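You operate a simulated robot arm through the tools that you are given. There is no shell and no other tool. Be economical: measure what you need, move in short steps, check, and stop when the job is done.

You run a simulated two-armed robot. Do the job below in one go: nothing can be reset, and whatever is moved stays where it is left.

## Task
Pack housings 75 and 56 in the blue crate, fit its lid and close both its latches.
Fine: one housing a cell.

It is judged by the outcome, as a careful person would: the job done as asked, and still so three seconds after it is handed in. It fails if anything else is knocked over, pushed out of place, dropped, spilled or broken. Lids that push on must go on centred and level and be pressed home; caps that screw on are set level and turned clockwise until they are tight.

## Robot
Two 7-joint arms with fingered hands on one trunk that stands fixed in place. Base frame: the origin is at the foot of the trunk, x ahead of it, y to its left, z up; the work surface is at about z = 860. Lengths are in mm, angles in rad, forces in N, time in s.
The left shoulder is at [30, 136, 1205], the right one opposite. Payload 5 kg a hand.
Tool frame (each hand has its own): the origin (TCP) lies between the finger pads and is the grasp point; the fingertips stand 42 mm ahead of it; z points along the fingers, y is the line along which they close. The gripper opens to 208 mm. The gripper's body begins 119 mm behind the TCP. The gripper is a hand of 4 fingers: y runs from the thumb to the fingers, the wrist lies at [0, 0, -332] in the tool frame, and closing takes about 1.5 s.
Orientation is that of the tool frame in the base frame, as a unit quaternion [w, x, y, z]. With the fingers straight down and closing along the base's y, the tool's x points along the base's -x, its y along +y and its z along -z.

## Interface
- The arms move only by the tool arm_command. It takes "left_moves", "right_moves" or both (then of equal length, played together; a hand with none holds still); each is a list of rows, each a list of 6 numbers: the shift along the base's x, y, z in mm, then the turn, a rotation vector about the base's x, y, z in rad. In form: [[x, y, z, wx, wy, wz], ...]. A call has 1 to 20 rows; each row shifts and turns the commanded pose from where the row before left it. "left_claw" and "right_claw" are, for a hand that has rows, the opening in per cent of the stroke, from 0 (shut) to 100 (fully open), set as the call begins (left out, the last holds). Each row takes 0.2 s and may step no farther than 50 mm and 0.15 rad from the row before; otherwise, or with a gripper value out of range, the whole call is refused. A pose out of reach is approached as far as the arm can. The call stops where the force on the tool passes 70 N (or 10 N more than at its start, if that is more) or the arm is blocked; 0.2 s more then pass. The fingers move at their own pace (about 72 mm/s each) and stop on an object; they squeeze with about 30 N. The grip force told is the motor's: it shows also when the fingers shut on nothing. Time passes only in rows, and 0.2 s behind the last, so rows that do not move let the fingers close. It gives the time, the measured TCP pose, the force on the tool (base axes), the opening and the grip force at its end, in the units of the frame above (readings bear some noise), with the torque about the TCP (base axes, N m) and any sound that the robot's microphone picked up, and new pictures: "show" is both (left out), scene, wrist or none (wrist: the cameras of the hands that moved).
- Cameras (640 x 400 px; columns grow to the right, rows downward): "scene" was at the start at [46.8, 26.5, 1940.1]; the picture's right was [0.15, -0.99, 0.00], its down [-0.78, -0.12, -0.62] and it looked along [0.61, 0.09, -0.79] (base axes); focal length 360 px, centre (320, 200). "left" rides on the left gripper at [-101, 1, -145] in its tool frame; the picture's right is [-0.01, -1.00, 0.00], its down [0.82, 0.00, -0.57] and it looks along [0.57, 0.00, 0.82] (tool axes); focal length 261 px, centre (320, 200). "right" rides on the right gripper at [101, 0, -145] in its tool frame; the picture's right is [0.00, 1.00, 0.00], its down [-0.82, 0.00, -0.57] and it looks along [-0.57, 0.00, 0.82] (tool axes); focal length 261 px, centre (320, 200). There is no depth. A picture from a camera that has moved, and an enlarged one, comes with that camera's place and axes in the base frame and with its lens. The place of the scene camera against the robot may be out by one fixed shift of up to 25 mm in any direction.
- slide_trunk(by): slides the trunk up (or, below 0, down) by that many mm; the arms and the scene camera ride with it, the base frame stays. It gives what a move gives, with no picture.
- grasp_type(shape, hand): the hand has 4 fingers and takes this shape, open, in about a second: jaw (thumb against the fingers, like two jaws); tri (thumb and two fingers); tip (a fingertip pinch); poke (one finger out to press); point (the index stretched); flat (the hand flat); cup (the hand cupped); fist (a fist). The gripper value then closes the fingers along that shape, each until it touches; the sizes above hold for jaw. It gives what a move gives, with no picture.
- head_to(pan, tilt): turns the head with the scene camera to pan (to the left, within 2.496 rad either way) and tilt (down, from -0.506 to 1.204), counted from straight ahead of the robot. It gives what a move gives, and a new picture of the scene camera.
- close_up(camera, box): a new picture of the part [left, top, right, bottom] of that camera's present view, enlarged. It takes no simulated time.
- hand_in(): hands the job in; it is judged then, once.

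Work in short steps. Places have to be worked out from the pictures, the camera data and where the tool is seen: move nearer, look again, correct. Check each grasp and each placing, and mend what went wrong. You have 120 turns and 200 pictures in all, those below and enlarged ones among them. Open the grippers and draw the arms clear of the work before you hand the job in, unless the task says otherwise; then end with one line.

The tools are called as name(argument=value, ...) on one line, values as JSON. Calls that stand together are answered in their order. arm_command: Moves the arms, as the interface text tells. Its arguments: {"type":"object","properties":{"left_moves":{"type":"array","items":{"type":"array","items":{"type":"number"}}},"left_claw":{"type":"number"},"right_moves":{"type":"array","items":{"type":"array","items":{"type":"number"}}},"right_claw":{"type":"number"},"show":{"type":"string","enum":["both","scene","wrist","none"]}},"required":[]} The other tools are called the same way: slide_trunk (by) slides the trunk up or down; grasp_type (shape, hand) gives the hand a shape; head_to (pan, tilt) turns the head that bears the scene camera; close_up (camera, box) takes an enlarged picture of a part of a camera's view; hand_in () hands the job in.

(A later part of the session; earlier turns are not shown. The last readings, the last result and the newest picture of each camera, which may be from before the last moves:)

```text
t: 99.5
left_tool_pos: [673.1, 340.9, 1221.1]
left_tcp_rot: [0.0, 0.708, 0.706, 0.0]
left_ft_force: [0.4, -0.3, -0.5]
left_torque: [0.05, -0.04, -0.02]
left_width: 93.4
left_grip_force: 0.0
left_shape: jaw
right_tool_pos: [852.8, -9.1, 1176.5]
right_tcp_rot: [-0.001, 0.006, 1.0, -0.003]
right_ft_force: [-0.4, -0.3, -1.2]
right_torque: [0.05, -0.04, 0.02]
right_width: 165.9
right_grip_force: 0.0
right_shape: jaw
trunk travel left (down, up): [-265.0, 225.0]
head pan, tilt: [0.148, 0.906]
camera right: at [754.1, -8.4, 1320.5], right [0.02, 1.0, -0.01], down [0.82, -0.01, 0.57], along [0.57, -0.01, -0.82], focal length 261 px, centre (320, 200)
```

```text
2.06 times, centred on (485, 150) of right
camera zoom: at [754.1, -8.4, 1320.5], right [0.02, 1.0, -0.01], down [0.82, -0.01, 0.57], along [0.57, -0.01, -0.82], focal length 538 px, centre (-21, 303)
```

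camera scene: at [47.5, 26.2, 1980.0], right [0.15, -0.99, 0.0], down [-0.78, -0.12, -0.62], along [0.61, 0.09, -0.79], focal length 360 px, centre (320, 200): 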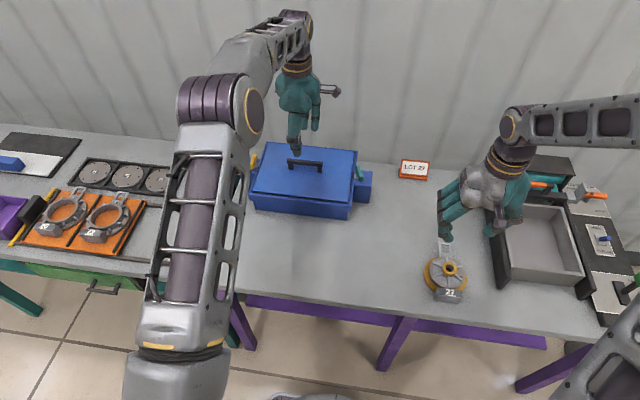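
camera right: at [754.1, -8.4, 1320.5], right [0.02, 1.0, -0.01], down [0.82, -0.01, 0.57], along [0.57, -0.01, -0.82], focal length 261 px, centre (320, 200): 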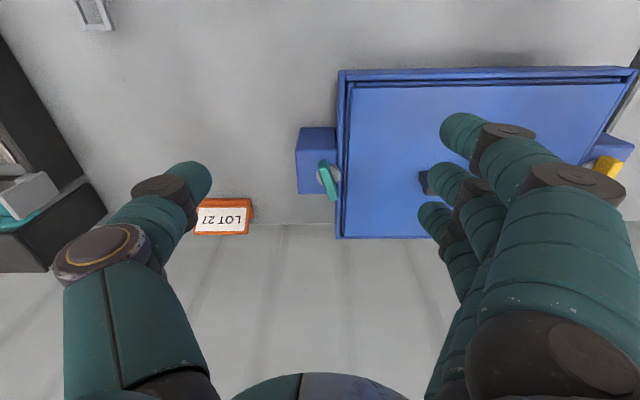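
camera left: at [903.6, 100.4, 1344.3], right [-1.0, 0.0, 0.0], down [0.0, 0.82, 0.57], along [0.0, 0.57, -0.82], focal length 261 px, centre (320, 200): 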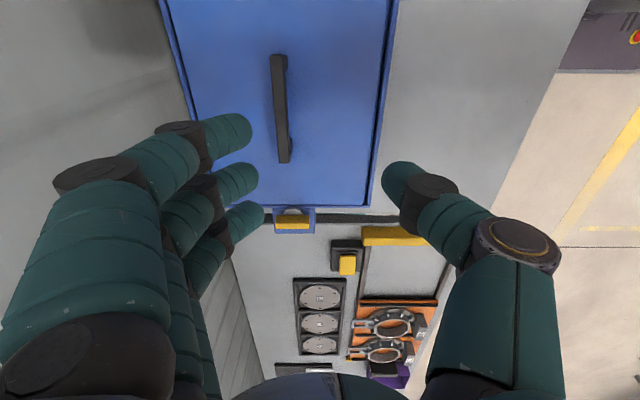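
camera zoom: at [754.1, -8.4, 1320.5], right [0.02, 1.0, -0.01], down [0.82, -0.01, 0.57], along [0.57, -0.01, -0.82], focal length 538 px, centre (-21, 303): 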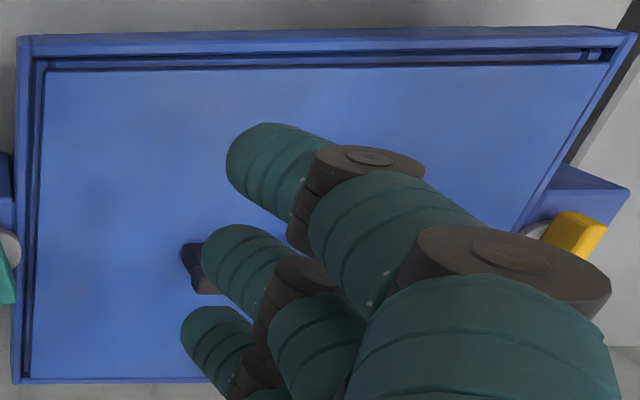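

The bar is about 56 mm long on a disc centred near (957, 1), with its top near z = 983, and has already turned about 16 degrees counter-clockwise (from my thumb's touch). I shape the right hand to poke and see where the finger is.

grasp_type(hand="right", shape="poke")

arm_command(right_moves=[[0, 0, 0, 0, 0, 0], [0, 0, 0, 0, 0, 0]], show="both")

close_up(camera="scene", box=[270, 80, 430, 220])

```text
t: 100.4
left_tool_pos: [672.2, 343.2, 1220.2]
left_tcp_rot: [-0.001, 0.708, 0.707, 0.002]
left_ft_force: [-0.6, 0.8, 0.1]
left_torque: [0.0, -0.02, 0.0]
left_width: 93.2
left_grip_force: 0.1
left_shape: jaw
right_tool_pos: [853.6, -9.8, 1175.1]
right_tcp_rot: [-0.002, 0.006, 1.0, -0.002]
right_ft_force: [0.1, -1.1, -0.8]
right_torque: [-0.01, 0.01, 0.02]
right_width: 0.1
right_grip_force: 0.0
right_shape: poke
trunk travel left (down, up): [-265.0, 225.0]
head pan, tilt: [0.148, 0.906]
```

```text
t: 101.0
left_tool_pos: [673.0, 340.5, 1220.3]
left_tcp_rot: [-0.001, 0.708, 0.706, 0.001]
left_ft_force: [1.5, -0.1, -0.1]
left_torque: [0.01, -0.03, -0.01]
left_width: 93.1
left_grip_force: 0.0
left_shape: jaw
right_tool_pos: [851.4, -10.0, 1175.6]
right_tcp_rot: [-0.002, 0.007, 1.0, -0.002]
right_ft_force: [-0.4, 0.5, -0.5]
right_torque: [-0.03, 0.0, 0.01]
right_width: 0.0
right_grip_force: 0.0
right_shape: poke
trunk travel left (down, up): [-265.0, 225.0]
head pan, tilt: [0.148, 0.906]
camera scene: at [46.9, 26.6, 1980.1], right [0.15, -0.99, 0.0], down [-0.78, -0.12, -0.62], along [0.61, 0.09, -0.79], focal length 360 px, centre (320, 200)
camera right: at [754.3, -8.3, 1320.3], right [0.02, 1.0, -0.01], down [0.82, -0.01, 0.57], along [0.57, -0.01, -0.82], focal length 261 px, centre (320, 200)
```

scene: 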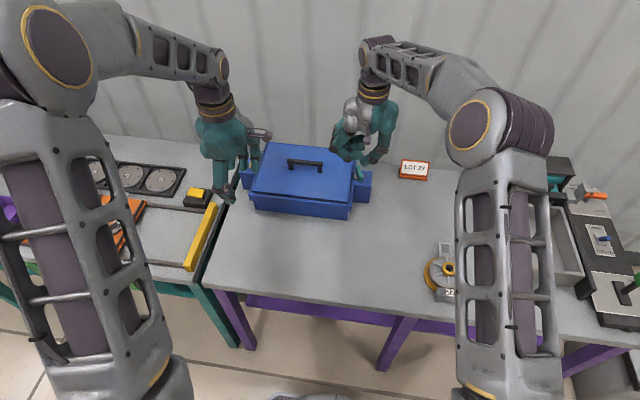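
right: 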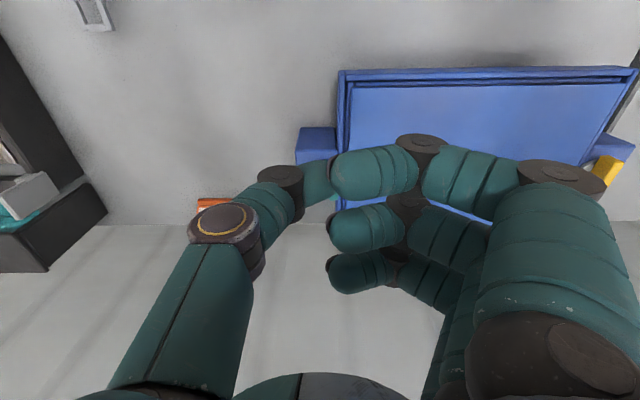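

```text
2.86 times, centred on (350, 150) of scene
camera zoom: at [46.9, 26.6, 1980.1], right [0.15, -0.99, 0.0], down [-0.78, -0.12, -0.62], along [0.61, 0.09, -0.79], focal length 1030 px, centre (234, 343)
```

zoom: 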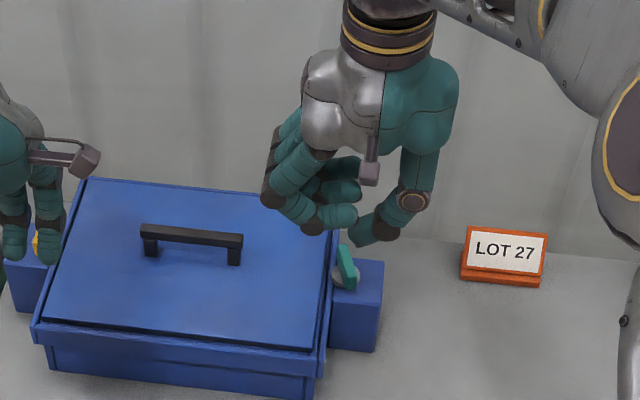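

Poke curls everything inward and is awkward here. I look at the "point" shape instead.

grasp_type(hand="right", shape="point")

close_up(camera="right", box=[0, 0, 640, 400])

close_up(camera="scene", box=[270, 80, 430, 220])

```text
t: 101.9
left_tool_pos: [672.6, 342.2, 1221.1]
left_tcp_rot: [-0.001, 0.708, 0.706, 0.001]
left_ft_force: [-0.3, 0.4, 1.0]
left_torque: [0.0, 0.02, -0.01]
left_width: 93.1
left_grip_force: 0.1
left_shape: jaw
right_tool_pos: [852.3, -9.8, 1175.4]
right_tcp_rot: [-0.002, 0.006, 1.0, -0.003]
right_ft_force: [0.2, 0.0, -0.2]
right_torque: [-0.03, -0.01, -0.01]
right_width: 201.6
right_grip_force: 0.0
right_shape: point
trunk travel left (down, up): [-265.0, 225.0]
head pan, tilt: [0.148, 0.906]
```

```text
1.00 times, centred on (320, 200) of right (not enlarged: the box is as wide or as high as the picture)
camera zoom: at [754.4, -8.3, 1320.2], right [0.02, 1.0, -0.01], down [0.82, -0.01, 0.57], along [0.57, -0.01, -0.82], focal length 261 px, centre (320, 200)
```

zoom: 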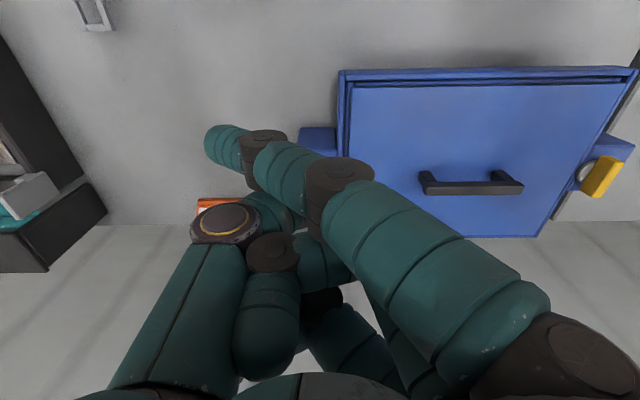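

```text
2.86 times, centred on (350, 150) of scene
camera zoom: at [46.9, 26.6, 1980.1], right [0.15, -0.99, 0.0], down [-0.78, -0.12, -0.62], along [0.61, 0.09, -0.79], focal length 1030 px, centre (234, 343)
```

zoom: 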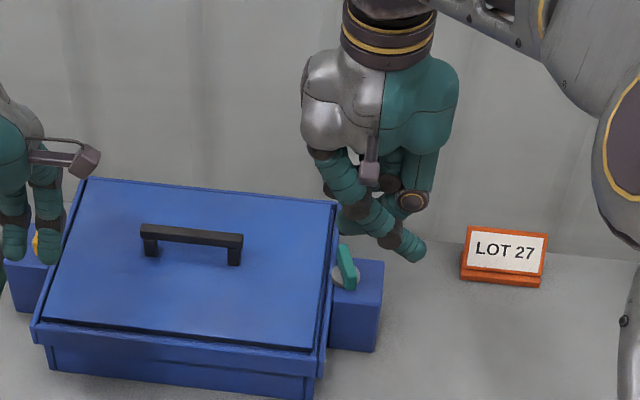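

"Point" gives one low fingertip at about TCP + (-42, -58, -3). Turning the hand +90 degrees will make it point forward (+x), ideal for reaching the bar. I turn the right hand.

arm_command(right_moves=[[-8, 0, 0, 0, 0, 0.145], [-8, 0, 0, 0, 0, 0.145], [-8, 0, 0, 0, 0, 0.145], [-8, 0, 0, 0, 0, 0.145], [-8, 0, 0, 0, 0, 0.145], [-8, 0, 0, 0, 0, 0.145], [0, 0, 0, 0, 0, 0.145], [0, 0, 0, 0, 0, 0.145], [0, 0, 0, 0, 0, 0.145], [0, 0, 0, 0, 0, 0.145], [0, 0, 0, 0, 0, 0.121], [0, 0, 0, 0, 0, 0]], show="both")

close_up(camera="scene", box=[270, 80, 430, 220])

```text
t: 104.5
left_tool_pos: [673.1, 343.0, 1218.8]
left_tcp_rot: [0.0, 0.708, 0.706, 0.0]
left_ft_force: [-0.7, -0.5, 0.2]
left_torque: [-0.06, 0.01, 0.0]
left_width: 93.6
left_grip_force: 0.0
left_shape: jaw
right_tool_pos: [804.9, -10.6, 1175.2]
right_tcp_rot: [0.001, -0.704, 0.711, -0.003]
right_ft_force: [0.2, -0.5, -0.6]
right_torque: [-0.04, 0.01, 0.0]
right_width: 201.8
right_grip_force: 0.1
right_shape: point
trunk travel left (down, up): [-265.0, 225.0]
head pan, tilt: [0.148, 0.906]
camera scene: at [46.9, 26.8, 1980.1], right [0.15, -0.99, 0.0], down [-0.78, -0.12, -0.62], along [0.61, 0.09, -0.79], focal length 360 px, centre (320, 200)
camera right: at [805.3, -112.6, 1320.2], right [-1.0, 0.02, -0.01], down [0.01, 0.82, 0.57], along [0.01, 0.57, -0.82], focal length 261 px, centre (320, 200)
```

scene: 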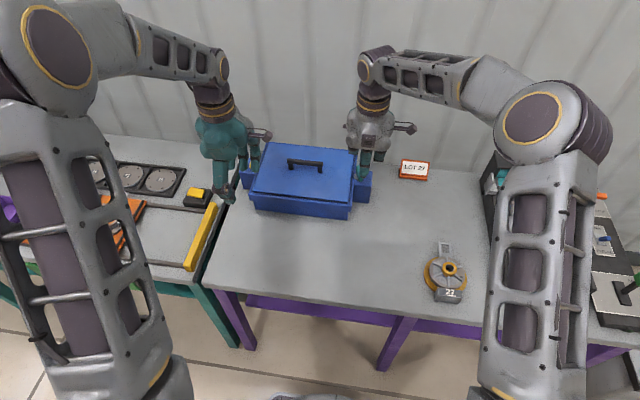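
right: 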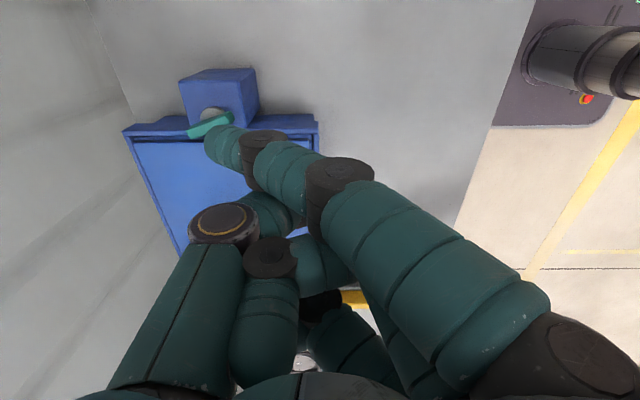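

```text
2.86 times, centred on (350, 150) of scene
camera zoom: at [46.9, 26.8, 1980.1], right [0.15, -0.99, 0.0], down [-0.78, -0.12, -0.62], along [0.61, 0.09, -0.79], focal length 1030 px, centre (234, 343)
```

zoom: 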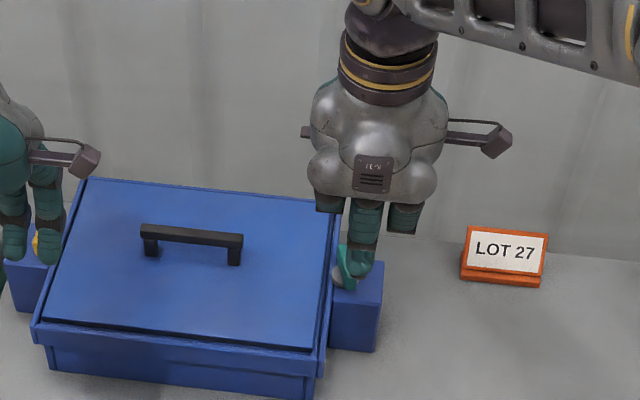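

In this shape the thumb hangs lower than the index, which would foul the lid. Better: plain jaw, wide open, with the hand turned as now – the lone thumb then stands about 100 mm ahead as a poker. I set that and look.

grasp_type(hand="right", shape="jaw")

close_up(camera="right", box=[0, 0, 640, 400])

close_up(camera="scene", box=[270, 80, 430, 220])

```text
t: 105.4
left_tool_pos: [674.0, 341.9, 1220.9]
left_tcp_rot: [0.0, 0.708, 0.707, 0.001]
left_ft_force: [-0.5, 0.6, 0.5]
left_torque: [0.01, 0.02, 0.01]
left_width: 93.5
left_grip_force: 0.0
left_shape: jaw
right_tool_pos: [805.3, -11.2, 1175.4]
right_tcp_rot: [0.0, -0.703, 0.711, -0.002]
right_ft_force: [-0.1, 0.1, 0.2]
right_torque: [0.01, 0.04, -0.03]
right_width: 207.9
right_grip_force: 0.0
right_shape: jaw
trunk travel left (down, up): [-265.0, 225.0]
head pan, tilt: [0.148, 0.906]
```

```text
1.00 times, centred on (320, 200) of right (not enlarged: the box is as wide or as high as the picture)
camera zoom: at [805.3, -112.5, 1320.1], right [-1.0, 0.02, -0.01], down [0.01, 0.82, 0.57], along [0.01, 0.57, -0.82], focal length 261 px, centre (320, 200)
```

zoom: 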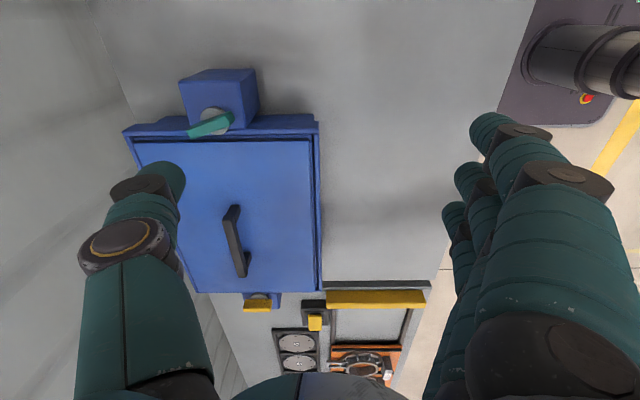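

```text
2.86 times, centred on (350, 150) of scene
camera zoom: at [47.2, 26.6, 1980.0], right [0.15, -0.99, 0.0], down [-0.78, -0.12, -0.62], along [0.61, 0.09, -0.79], focal length 1030 px, centre (234, 343)
```

zoom: 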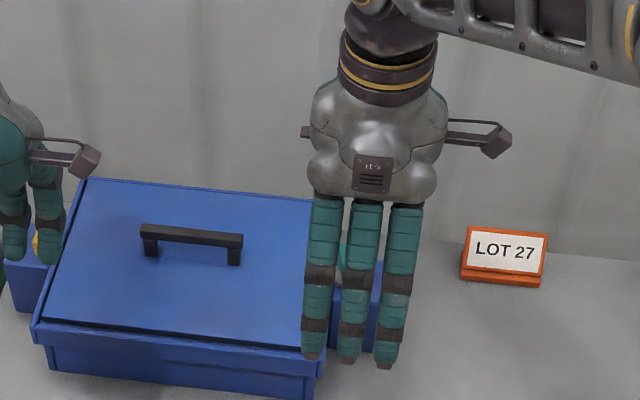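

The thumb tip is about 112 mm ahead of and 42 mm below the TCP. I bring it over the gap between bar and lid near the bar's near end, still high.

arm_command(right_moves=[[5, 12, -40, 0, 0, 0], [5, 12, -40, 0, 0, 0], [4, 10, -30, 0, 0, 0], [0, 0, 0, 0, 0, 0]], show="wrist")

close_up(camera="right", box=[80, 20, 280, 220])

```text
t: 106.4
left_tool_pos: [673.5, 342.9, 1220.4]
left_tcp_rot: [0.0, 0.708, 0.706, 0.001]
left_ft_force: [-0.7, -0.5, 0.0]
left_torque: [0.06, -0.05, 0.0]
left_width: 93.3
left_grip_force: 0.1
left_shape: jaw
right_tool_pos: [819.2, 25.2, 1065.1]
right_tcp_rot: [0.001, -0.703, 0.711, -0.003]
right_ft_force: [-0.6, 0.3, 0.4]
right_torque: [0.02, -0.05, -0.02]
right_width: 208.0
right_grip_force: 0.0
right_shape: jaw
trunk travel left (down, up): [-265.0, 225.0]
head pan, tilt: [0.148, 0.906]
camera right: at [818.6, -77.0, 1210.6], right [-1.0, 0.02, -0.01], down [0.01, 0.82, 0.57], along [0.02, 0.57, -0.82], focal length 261 px, centre (320, 200)
```

right: 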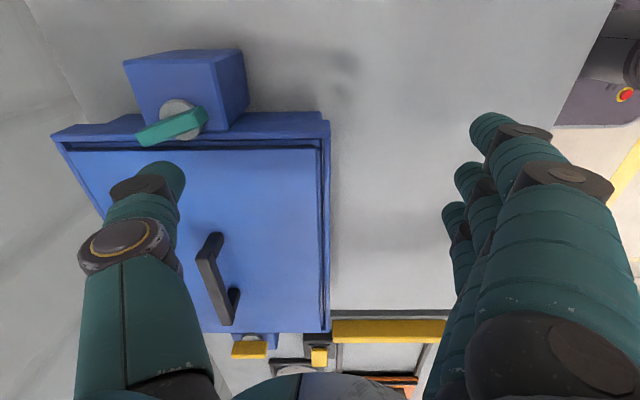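

```text
2.00 times, centred on (180, 120) of right
camera zoom: at [818.6, -77.0, 1210.6], right [-1.0, 0.02, -0.01], down [0.01, 0.82, 0.57], along [0.02, 0.57, -0.82], focal length 521 px, centre (600, 360)
```

zoom: 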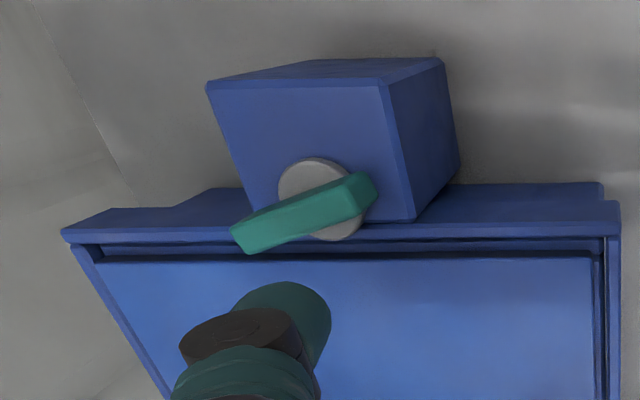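

Bar top is at z about 981, disc centre (960, 1). I place the thumb at x about 938, y 10-30, and lower its tip to about z = 973.

arm_command(right_moves=[[7, -5, -20, 0, 0, 0], [0, 0, -20, 0, 0, 0], [0, 0, -10, 0, 0, 0], [0, 0, 0, 0, 0, 0]], show="none")

close_up(camera="right", box=[80, 20, 280, 220])

close_up(camera="scene", box=[310, 120, 410, 220])

```text
t: 107.4
left_tool_pos: [672.6, 342.7, 1220.2]
left_tcp_rot: [-0.001, 0.707, 0.707, 0.0]
left_ft_force: [0.2, 0.1, 1.3]
left_torque: [0.02, -0.05, 0.04]
left_width: 93.3
left_grip_force: 0.1
left_shape: jaw
right_tool_pos: [824.5, 21.3, 1013.4]
right_tcp_rot: [-0.001, -0.704, 0.711, -0.002]
right_ft_force: [0.7, 8.1, -5.1]
right_torque: [0.24, 0.45, 0.95]
right_width: 208.1
right_grip_force: 0.1
right_shape: jaw
trunk travel left (down, up): [-265.0, 225.0]
head pan, tilt: [0.148, 0.906]
```

```text
2.00 times, centred on (180, 120) of right
camera zoom: at [825.4, -80.7, 1157.6], right [-1.0, 0.01, 0.0], down [0.01, 0.82, 0.57], along [0.01, 0.57, -0.82], focal length 521 px, centre (600, 360)
```

zoom: 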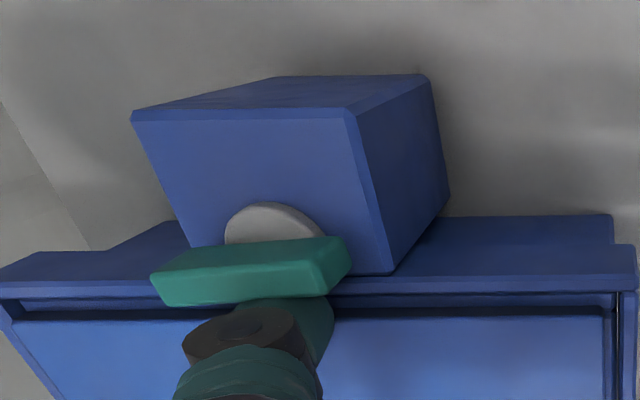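

```text
4.00 times, centred on (360, 170) of scene
camera zoom: at [46.8, 27.4, 1979.8], right [0.15, -0.99, 0.0], down [-0.78, -0.12, -0.62], along [0.61, 0.09, -0.79], focal length 1442 px, centre (160, 320)
```

zoom: 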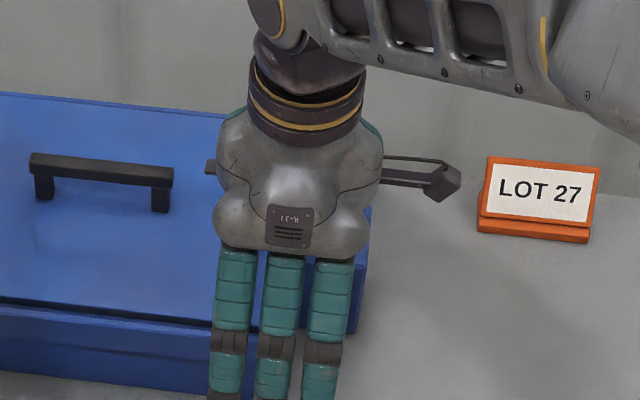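

The thumb is touching the bar near its middle (tip is farther ahead than I assumed). I raise, shift back 14 mm and lower again.

arm_command(right_moves=[[0, 2, 20, 0, 0, 0], [-14, 0, 0, 0, 0, 0], [0, 0, -10, 0, 0, 0], [0, 0, -10, 0, 0, 0], [0, 0, 0, 0, 0, 0]], show="none")

close_up(camera="right", box=[80, 20, 280, 220])

```text
t: 108.6
left_tool_pos: [673.8, 343.0, 1220.8]
left_tcp_rot: [0.0, 0.707, 0.707, 0.001]
left_ft_force: [1.4, 0.2, 0.3]
left_torque: [-0.03, 0.0, 0.0]
left_width: 93.2
left_grip_force: 0.0
left_shape: jaw
right_tool_pos: [811.8, 19.6, 1015.2]
right_tcp_rot: [0.001, -0.704, 0.711, -0.003]
right_ft_force: [-0.5, 1.3, 0.6]
right_torque: [0.03, -0.06, 0.16]
right_width: 207.8
right_grip_force: 0.0
right_shape: jaw
trunk travel left (down, up): [-265.0, 225.0]
head pan, tilt: [0.148, 0.906]
```

```text
2.00 times, centred on (180, 120) of right
camera zoom: at [811.6, -82.2, 1160.3], right [-1.0, 0.02, -0.01], down [0.01, 0.82, 0.57], along [0.01, 0.57, -0.82], focal length 521 px, centre (600, 360)
```

zoom: 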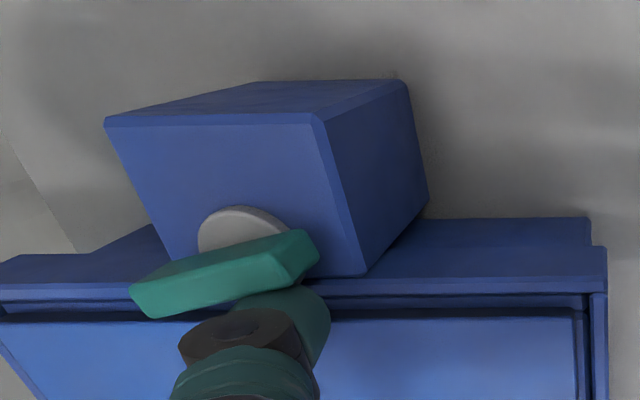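

Now the thumb rests lightly at the bar's near end. I push outward (-y) in small steps and watch the bar turn.

arm_command(right_moves=[[0, -5, 0, 0, 0, 0], [-1, -5, 0, 0, 0, 0], [0, -5, 0, 0, 0, 0], [2, -5, 0, 0, 0, 0], [0, 0, 0, 0, 0, 0]], show="none")

close_up(camera="right", box=[80, 20, 280, 220])

```text
t: 109.8
left_tool_pos: [672.3, 341.7, 1219.7]
left_tcp_rot: [0.0, 0.708, 0.706, 0.001]
left_ft_force: [0.7, -0.4, -0.9]
left_torque: [-0.03, 0.02, -0.01]
left_width: 93.2
left_grip_force: 0.0
left_shape: jaw
right_tool_pos: [812.8, -1.6, 1015.4]
right_tcp_rot: [0.0, -0.702, 0.712, -0.003]
right_ft_force: [-4.6, -0.5, 0.3]
right_torque: [0.02, 0.17, 0.0]
right_width: 207.4
right_grip_force: 0.1
right_shape: jaw
trunk travel left (down, up): [-265.0, 225.0]
head pan, tilt: [0.148, 0.906]
```

```text
2.00 times, centred on (180, 120) of right
camera zoom: at [811.8, -102.1, 1160.6], right [-1.0, 0.02, -0.01], down [0.01, 0.82, 0.57], along [0.01, 0.57, -0.82], focal length 521 px, centre (600, 360)
```

zoom: 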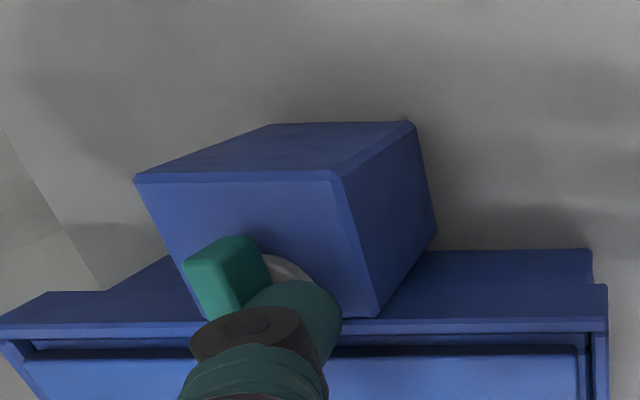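

The bar has swung to nearly across. A little more push forward and out finishes it; then I rise to look.

arm_command(right_moves=[[3, -4, 0, 0, 0, 0], [4, -4, 0, 0, 0, 0], [4, -2, 0, 0, 0, 0], [3, 0, 0, 0, 0, 0], [0, 0, 0, 0, 0, 0]], show="none")

close_up(camera="right", box=[80, 20, 280, 220])

```text
t: 111.0
left_tool_pos: [670.2, 342.8, 1221.3]
left_tcp_rot: [0.0, 0.708, 0.706, 0.0]
left_ft_force: [0.0, -0.5, 0.6]
left_torque: [-0.06, 0.0, 0.04]
left_width: 93.5
left_grip_force: 0.0
left_shape: jaw
right_tool_pos: [823.7, -8.8, 1016.7]
right_tcp_rot: [0.001, -0.703, 0.712, -0.003]
right_ft_force: [-19.1, 3.0, 5.7]
right_torque: [0.1, -0.04, 0.37]
right_width: 206.9
right_grip_force: 0.1
right_shape: jaw
trunk travel left (down, up): [-265.0, 225.0]
head pan, tilt: [0.148, 0.906]
```

```text
2.00 times, centred on (180, 120) of right
camera zoom: at [824.4, -110.5, 1161.2], right [-1.0, 0.02, -0.01], down [0.01, 0.82, 0.57], along [0.01, 0.57, -0.82], focal length 521 px, centre (600, 360)
```

zoom: 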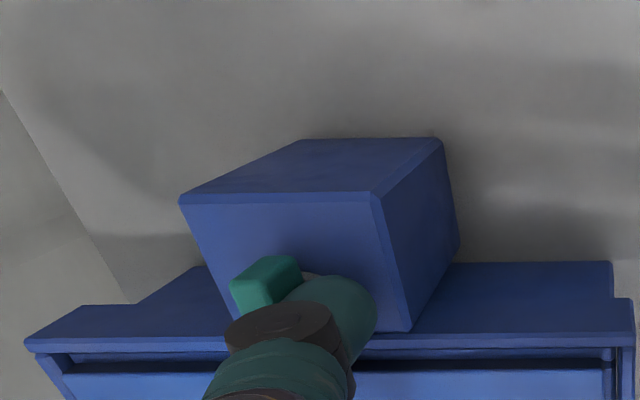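

It now resists with 19 N, so it is likely at its stop. I back off, lift and look.

arm_command(right_moves=[[-10, 2, 0, 0, 0, 0], [0, 0, 40, 0, 0, 0], [-20, -20, 40, 0, 0, 0], [-20, -20, 40, 0, 0, 0], [0, 0, 20, 0, 0, 0], [0, 0, 0, 0, 0, 0]], show="wrist")

close_up(camera="right", box=[100, 50, 340, 220])

close_up(camera="scene", box=[240, 135, 380, 225])

```text
t: 112.4
left_tool_pos: [674.2, 341.0, 1221.2]
left_tcp_rot: [0.001, 0.707, 0.707, 0.001]
left_ft_force: [0.4, 0.1, -0.2]
left_torque: [0.07, 0.0, -0.01]
left_width: 93.3
left_grip_force: 0.0
left_shape: jaw
right_tool_pos: [776.7, -48.7, 1156.0]
right_tcp_rot: [0.001, -0.702, 0.712, -0.003]
right_ft_force: [-0.3, 0.0, -0.2]
right_torque: [0.06, -0.04, 0.02]
right_width: 208.0
right_grip_force: 0.1
right_shape: jaw
trunk travel left (down, up): [-265.0, 225.0]
head pan, tilt: [0.148, 0.906]
camera right: at [775.9, -151.6, 1300.0], right [-1.0, 0.02, -0.01], down [0.01, 0.82, 0.57], along [0.01, 0.57, -0.82], focal length 261 px, centre (320, 200)
```

right: 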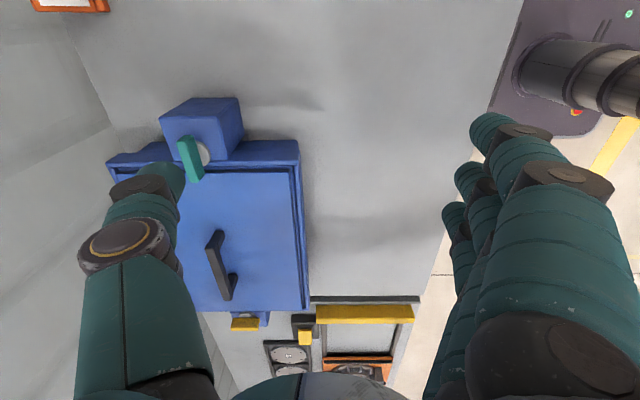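

```text
2.35 times, centred on (220, 135) of right
camera zoom: at [775.9, -151.6, 1300.0], right [-1.0, 0.02, -0.01], down [0.01, 0.82, 0.57], along [0.01, 0.57, -0.82], focal length 613 px, centre (555, 353)
```

zoom: 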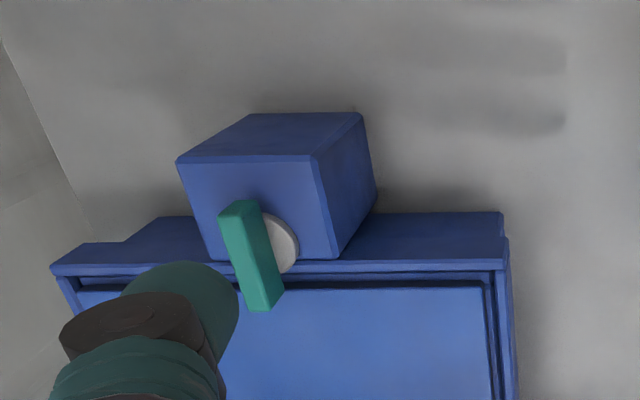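

```text
4.44 times, centred on (310, 180) of scene
camera zoom: at [46.5, 25.7, 1980.0], right [0.15, -0.99, 0.0], down [-0.78, -0.12, -0.62], along [0.61, 0.09, -0.79], focal length 1602 px, centre (364, 289)
```

zoom: 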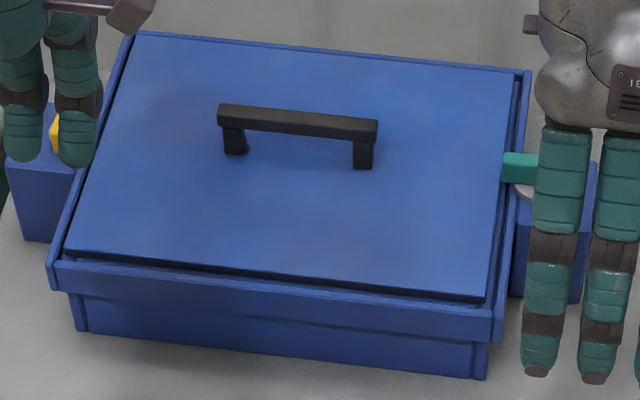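

The green latch is exactly across and its end overlaps the lid; crate and lid have not moved. Now the yellow one: I park the right arm and turn the left hand half round so its thumb points forward.

arm_command(left_moves=[[0, 0, 0, 0, 0, 0.149], [0, 0, 0, 0, 0, 0.149], [0, 0, 0, 0, 0, 0.149], [0, 0, 0, 0, 0, 0.149], [0, 0, 0, 0, 0, 0.149], [0, 0, 0, 0, 0, 0.149], [0, 0, 0, 0, 0, 0.149], [0, 0, 0, 0, 0, 0.149], [0, 0, 0, 0, 0, 0.149], [0, 0, 0, 0, 0, 0.149], [0, 0, 0, 0, 0, 0.08]], right_moves=[[-20, -20, 10, 0, 0, 0], [-20, -30, 10, 0, 0, 0], [-20, -30, 10, 0, 0, 0], [-20, -30, 10, 0, 0, 0], [-20, -30, 0, 0, 0, 0], [-20, -30, 0, 0, 0, 0], [-20, -30, 0, 0, 0, 0], [0, -30, 0, 0, 0, 0], [0, 0, 0, 0, 0, 0], [0, 0, 0, 0, 0, 0], [0, 0, 0, 0, 0, 0]], show="none")

arm_command(left_moves=[[0, 8, 0, 0, 0, 0.149], [0, 8, 0, 0, 0, 0.149], [0, 8, 0, 0, 0, 0.149], [0, 8, 0, 0, 0, 0.149], [0, 8, 0, 0, 0, 0.149], [0, 8, 0, 0, 0, 0.149], [0, 0, 0, 0, 0, 0.149], [0, 0, 0, 0, 0, 0.149], [0, 0, 0, 0, 0, 0.149], [0, 0, 0, 0, 0, 0.149], [0, 0, 0, 0, 0, 0.08], [0, 0, 0, 0, 0, 0]], left_claw=100, show="both")

```text
t: 114.8
left_tool_pos: [672.1, 342.5, 1220.6]
left_tcp_rot: [-0.001, 0.0, 1.0, 0.0]
left_ft_force: [0.5, 0.1, -0.6]
left_torque: [0.0, -0.02, 0.0]
left_width: 93.5
left_grip_force: 0.0
left_shape: jaw
right_tool_pos: [637.9, -277.3, 1195.6]
right_tcp_rot: [0.001, -0.703, 0.711, -0.003]
right_ft_force: [0.1, -0.3, 0.8]
right_torque: [0.01, 0.0, 0.02]
right_width: 207.9
right_grip_force: 0.0
right_shape: jaw
trunk travel left (down, up): [-265.0, 225.0]
head pan, tilt: [0.148, 0.906]
```

```text
t: 117.4
left_tool_pos: [672.8, 390.6, 1220.4]
left_tcp_rot: [0.001, 0.707, -0.707, 0.001]
left_ft_force: [-0.8, 0.1, 0.2]
left_torque: [0.0, 0.0, 0.0]
left_width: 207.9
left_grip_force: 0.1
left_shape: jaw
right_tool_pos: [637.6, -277.6, 1195.9]
right_tcp_rot: [0.0, -0.703, 0.711, -0.003]
right_ft_force: [0.3, 1.0, 0.3]
right_torque: [-0.02, -0.06, -0.03]
right_width: 208.2
right_grip_force: 0.0
right_shape: jaw
trunk travel left (down, up): [-265.0, 225.0]
head pan, tilt: [0.148, 0.906]
camera scene: at [46.7, 26.5, 1980.1], right [0.15, -0.99, 0.0], down [-0.78, -0.12, -0.62], along [0.61, 0.09, -0.79], focal length 360 px, centre (320, 200)
camera left: at [672.7, 490.7, 1365.7], right [1.0, 0.0, 0.0], down [0.0, -0.82, 0.57], along [0.0, -0.57, -0.82], focal length 261 px, centre (320, 200)
```

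scene: 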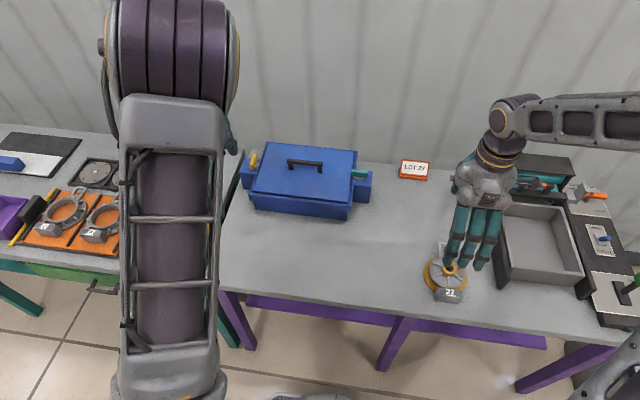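
left: 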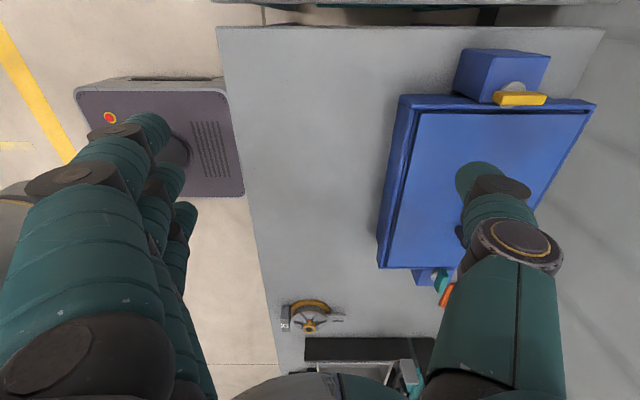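

The left thumb now points forward. I move it towards the yellow latch, staying above it, and measure.

arm_command(left_moves=[[30, -2, -20, 0, 0, 0], [35, -2, -30, 0, 0, 0], [35, -3, -35, 0, 0, 0], [30, -3, -35, 0, 0, 0], [10, 0, -35, 0, 0, 0], [0, 0, 0, 0, 0, 0]], show="wrist")

close_up(camera="left", box=[380, 20, 600, 220])

```text
t: 118.8
left_tool_pos: [812.0, 381.3, 1066.9]
left_tcp_rot: [0.0, -0.706, 0.708, -0.001]
left_ft_force: [-0.2, -0.5, 0.3]
left_torque: [0.01, -0.06, -0.01]
left_width: 207.7
left_grip_force: 0.1
left_shape: jaw
right_tool_pos: [637.9, -277.0, 1195.3]
right_tcp_rot: [0.001, -0.703, 0.711, -0.004]
right_ft_force: [0.0, 0.2, -0.1]
right_torque: [0.05, -0.02, 0.01]
right_width: 207.8
right_grip_force: 0.0
right_shape: jaw
trunk travel left (down, up): [-265.0, 225.0]
head pan, tilt: [0.148, 0.906]
camera left: at [812.0, 481.2, 1211.4], right [1.0, 0.0, 0.0], down [0.0, -0.82, 0.57], along [0.0, -0.57, -0.82], focal length 261 px, centre (320, 200)
```

left: 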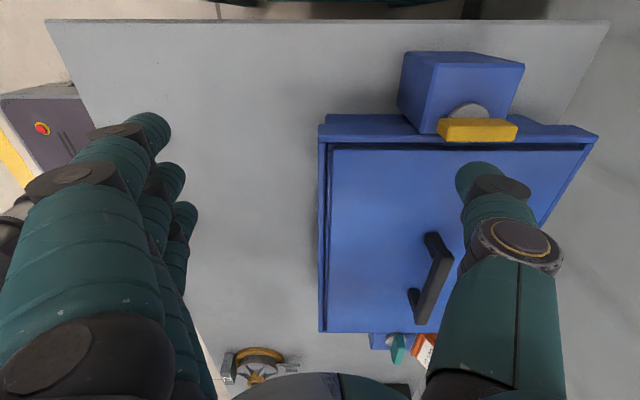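

```text
2.00 times, centred on (490, 120) of left
camera zoom: at [812.0, 481.2, 1211.4], right [1.0, 0.0, 0.0], down [0.0, -0.82, 0.57], along [0.0, -0.57, -0.82], focal length 521 px, centre (-20, 360)
```

zoom: 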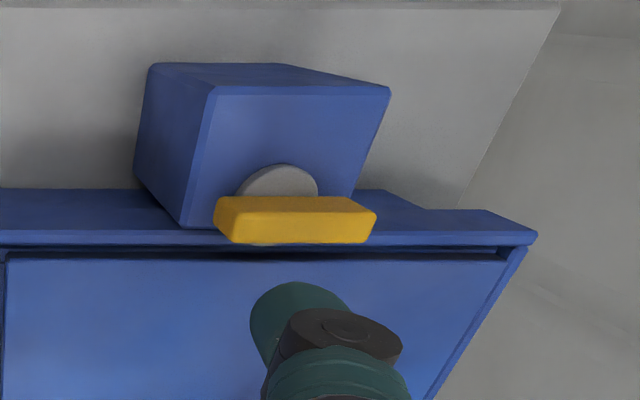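

The yellow bar's centre is near (959, 398) and aligned fore-aft. I set the thumb beside its near end on the lid side, y about 377, and lower.

arm_command(left_moves=[[0, -4, -20, 0, 0, 0], [0, 0, -20, 0, 0, 0], [0, 0, -10, 0, 0, 0], [0, 0, 0, 0, 0, 0]], show="none")

close_up(camera="left", box=[380, 20, 600, 220])

```text
t: 119.8
left_tool_pos: [813.2, 376.8, 1015.4]
left_tcp_rot: [-0.001, -0.707, 0.707, -0.001]
left_ft_force: [1.0, -0.6, 0.8]
left_torque: [-0.02, -0.02, 0.01]
left_width: 207.8
left_grip_force: 0.1
left_shape: jaw
right_tool_pos: [637.8, -277.8, 1196.8]
right_tcp_rot: [0.0, -0.703, 0.711, -0.002]
right_ft_force: [-0.4, -0.2, -0.3]
right_torque: [-0.03, -0.04, -0.04]
right_width: 208.1
right_grip_force: 0.0
right_shape: jaw
trunk travel left (down, up): [-265.0, 225.0]
head pan, tilt: [0.148, 0.906]
```

```text
2.00 times, centred on (490, 120) of left
camera zoom: at [815.0, 476.9, 1161.1], right [1.0, 0.0, 0.0], down [0.0, -0.82, 0.57], along [0.0, -0.57, -0.82], focal length 521 px, centre (-20, 360)
```

zoom: 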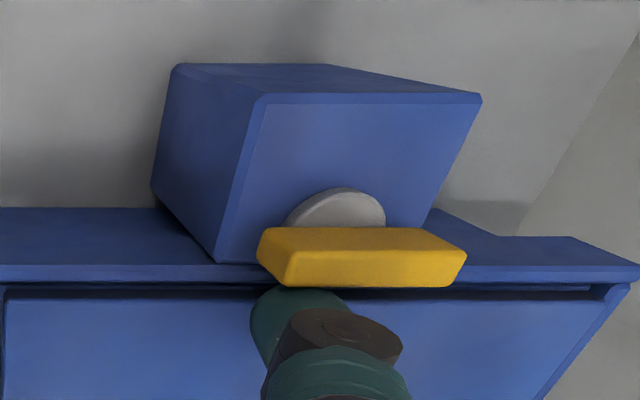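

No contact yet and the thumb is at the near end. I push outward (+y) in small steps.

arm_command(left_moves=[[0, 5, 0, 0, 0, 0], [-1, 5, 0, 0, 0, 0], [0, 5, 0, 0, 0, 0], [1, 5, 0, 0, 0, 0], [0, 0, 0, 0, 0, 0]], show="none")

close_up(camera="left", box=[380, 20, 600, 220])

```text
t: 121.0
left_tool_pos: [812.4, 382.9, 1015.7]
left_tcp_rot: [-0.003, -0.703, 0.711, -0.002]
left_ft_force: [-2.3, -53.7, 2.1]
left_torque: [-1.19, -0.22, -6.51]
left_width: 207.9
left_grip_force: 0.0
left_shape: jaw
right_tool_pos: [637.1, -279.3, 1195.1]
right_tcp_rot: [0.002, -0.703, 0.711, -0.002]
right_ft_force: [-0.4, 0.1, 0.1]
right_torque: [-0.05, -0.04, 0.02]
right_width: 207.9
right_grip_force: 0.1
right_shape: jaw
trunk travel left (down, up): [-265.0, 225.0]
head pan, tilt: [0.148, 0.906]
```

```text
2.00 times, centred on (490, 120) of left
camera zoom: at [815.4, 484.9, 1160.3], right [1.0, -0.01, 0.0], down [-0.01, -0.82, 0.58], along [0.0, -0.58, -0.82], focal length 521 px, centre (-20, 360)
```

zoom: 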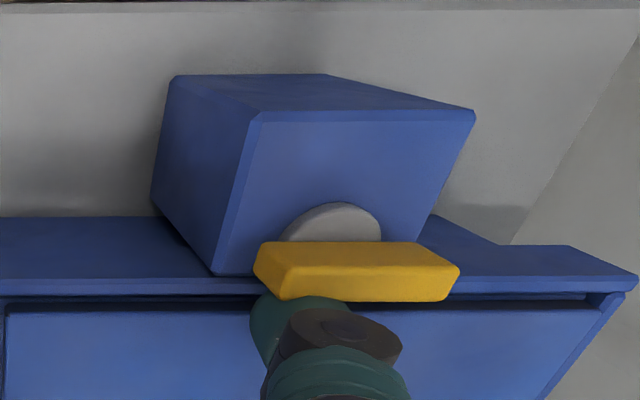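

It resists: this latch does not turn that way. I back off and go round to push the near end inward (-y), the same counter-clockwise sense as the green one.

arm_command(left_moves=[[0, -22, 0, 0, 0, 0], [0, 0, 30, 0, 0, 0], [0, 30, 0, 0, 0, 0], [0, 22, 0, 0, 0, 0], [0, 0, 0, 0, 0, 0]], show="none")

close_up(camera="left", box=[380, 20, 600, 220])

close_up(camera="scene", box=[240, 135, 380, 225])

```text
t: 122.2
left_tool_pos: [815.2, 426.4, 1045.2]
left_tcp_rot: [-0.001, -0.707, 0.707, 0.0]
left_ft_force: [0.4, -0.5, 0.2]
left_torque: [0.05, -0.01, -0.01]
left_width: 207.9
left_grip_force: 0.1
left_shape: jaw
right_tool_pos: [637.2, -276.7, 1195.1]
right_tcp_rot: [0.001, -0.703, 0.712, -0.002]
right_ft_force: [-0.3, 0.1, 0.4]
right_torque: [0.04, -0.04, 0.0]
right_width: 208.1
right_grip_force: 0.1
right_shape: jaw
trunk travel left (down, up): [-265.0, 225.0]
head pan, tilt: [0.148, 0.906]
```

```text
2.00 times, centred on (490, 120) of left
camera zoom: at [815.1, 526.2, 1190.3], right [1.0, 0.0, 0.0], down [0.0, -0.82, 0.57], along [0.0, -0.57, -0.82], focal length 521 px, centre (-20, 360)
```

zoom: 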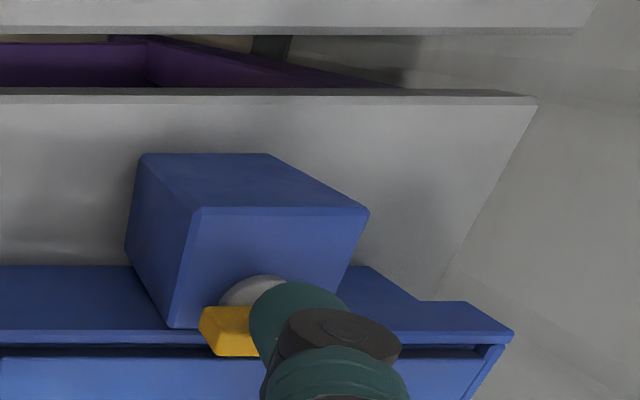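

```text
4.44 times, centred on (310, 180) of scene
camera zoom: at [46.5, 25.6, 1980.1], right [0.15, -0.99, 0.0], down [-0.78, -0.12, -0.62], along [0.61, 0.09, -0.79], focal length 1602 px, centre (364, 289)
```

zoom: 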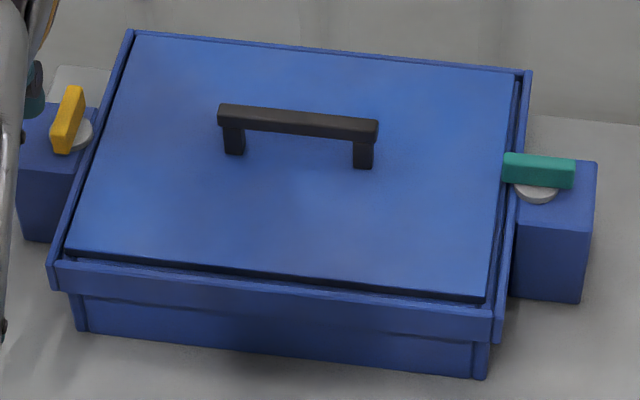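

The crate has not shifted. The thumb is now outside the bar; I lower it at the near end.

arm_command(left_moves=[[-4, -2, -15, 0, 0, 0], [0, 0, -15, 0, 0, 0], [0, 0, 0, 0, 0, 0]], show="none")

arm_command(left_moves=[[0, -5, 0, 0, 0, 0], [0, -5, 0, 0, 0, 0], [0, -5, 0, 0, 0, 0], [0, 0, 0, 0, 0, 0]], show="none")

close_up(camera="left", box=[380, 20, 600, 220])

```text
t: 123.0
left_tool_pos: [809.7, 425.4, 1013.8]
left_tcp_rot: [0.001, -0.706, 0.709, 0.0]
left_ft_force: [-0.1, 0.2, 0.3]
left_torque: [0.04, 0.0, -0.04]
left_width: 207.9
left_grip_force: 0.0
left_shape: jaw
right_tool_pos: [638.8, -277.0, 1196.8]
right_tcp_rot: [0.001, -0.703, 0.711, -0.003]
right_ft_force: [0.3, 0.4, 0.0]
right_torque: [0.02, -0.06, -0.01]
right_width: 207.9
right_grip_force: 0.0
right_shape: jaw
trunk travel left (down, up): [-265.0, 225.0]
head pan, tilt: [0.148, 0.906]
```

```text
t: 124.0
left_tool_pos: [808.1, 409.3, 1014.4]
left_tcp_rot: [0.0, -0.706, 0.708, 0.0]
left_ft_force: [-2.7, 0.5, 0.9]
left_torque: [0.04, -0.09, 0.19]
left_width: 207.7
left_grip_force: 0.1
left_shape: jaw
right_tool_pos: [636.9, -277.0, 1197.1]
right_tcp_rot: [0.0, -0.703, 0.711, -0.002]
right_ft_force: [-1.1, 0.6, 0.4]
right_torque: [0.0, 0.0, -0.01]
right_width: 207.8
right_grip_force: 0.0
right_shape: jaw
trunk travel left (down, up): [-265.0, 225.0]
head pan, tilt: [0.148, 0.906]
```

```text
2.00 times, centred on (490, 120) of left
camera zoom: at [809.2, 509.8, 1159.7], right [1.0, 0.0, 0.0], down [0.0, -0.82, 0.57], along [0.0, -0.57, -0.82], focal length 521 px, centre (-20, 360)
```

zoom: 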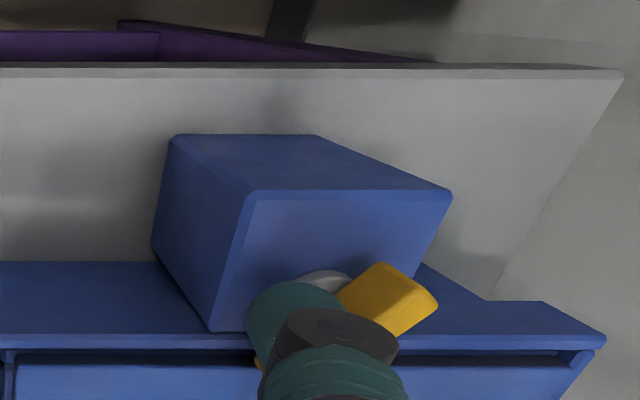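

It turns freely this way. I continue along the same arc as before.

arm_command(left_moves=[[0, -5, 0, 0, 0, 0], [1, -6, 0, 0, 0, 0], [2, -4, 0, 0, 0, 0], [3, -4, 0, 0, 0, 0], [4, -2, 0, 0, 0, 0], [3, 0, 0, 0, 0, 0], [0, 0, 0, 0, 0, 0]], show="none")

close_up(camera="left", box=[380, 20, 600, 220])

```text
t: 125.6
left_tool_pos: [819.3, 388.8, 1015.4]
left_tcp_rot: [-0.001, -0.706, 0.708, 0.0]
left_ft_force: [-13.5, 2.0, 3.6]
left_torque: [0.06, -0.08, 0.24]
left_width: 207.0
left_grip_force: 0.1
left_shape: jaw
right_tool_pos: [635.9, -277.2, 1195.8]
right_tcp_rot: [0.001, -0.703, 0.711, -0.004]
right_ft_force: [0.0, 0.7, 0.2]
right_torque: [0.02, -0.03, 0.04]
right_width: 208.0
right_grip_force: 0.0
right_shape: jaw
trunk travel left (down, up): [-265.0, 225.0]
head pan, tilt: [0.148, 0.906]
```

```text
2.00 times, centred on (490, 120) of left
camera zoom: at [820.4, 488.9, 1161.4], right [1.0, 0.0, 0.0], down [0.0, -0.82, 0.57], along [0.0, -0.57, -0.82], focal length 521 px, centre (-20, 360)
```

zoom: 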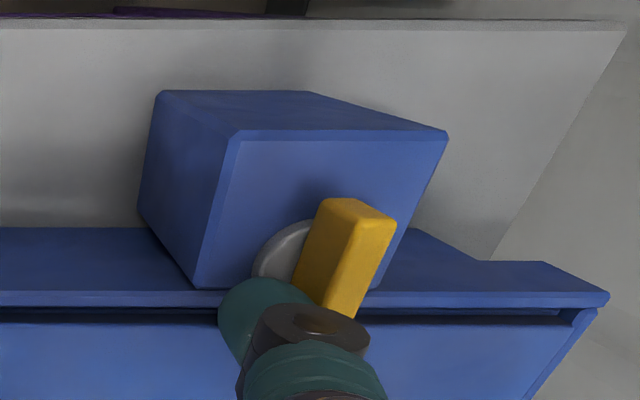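

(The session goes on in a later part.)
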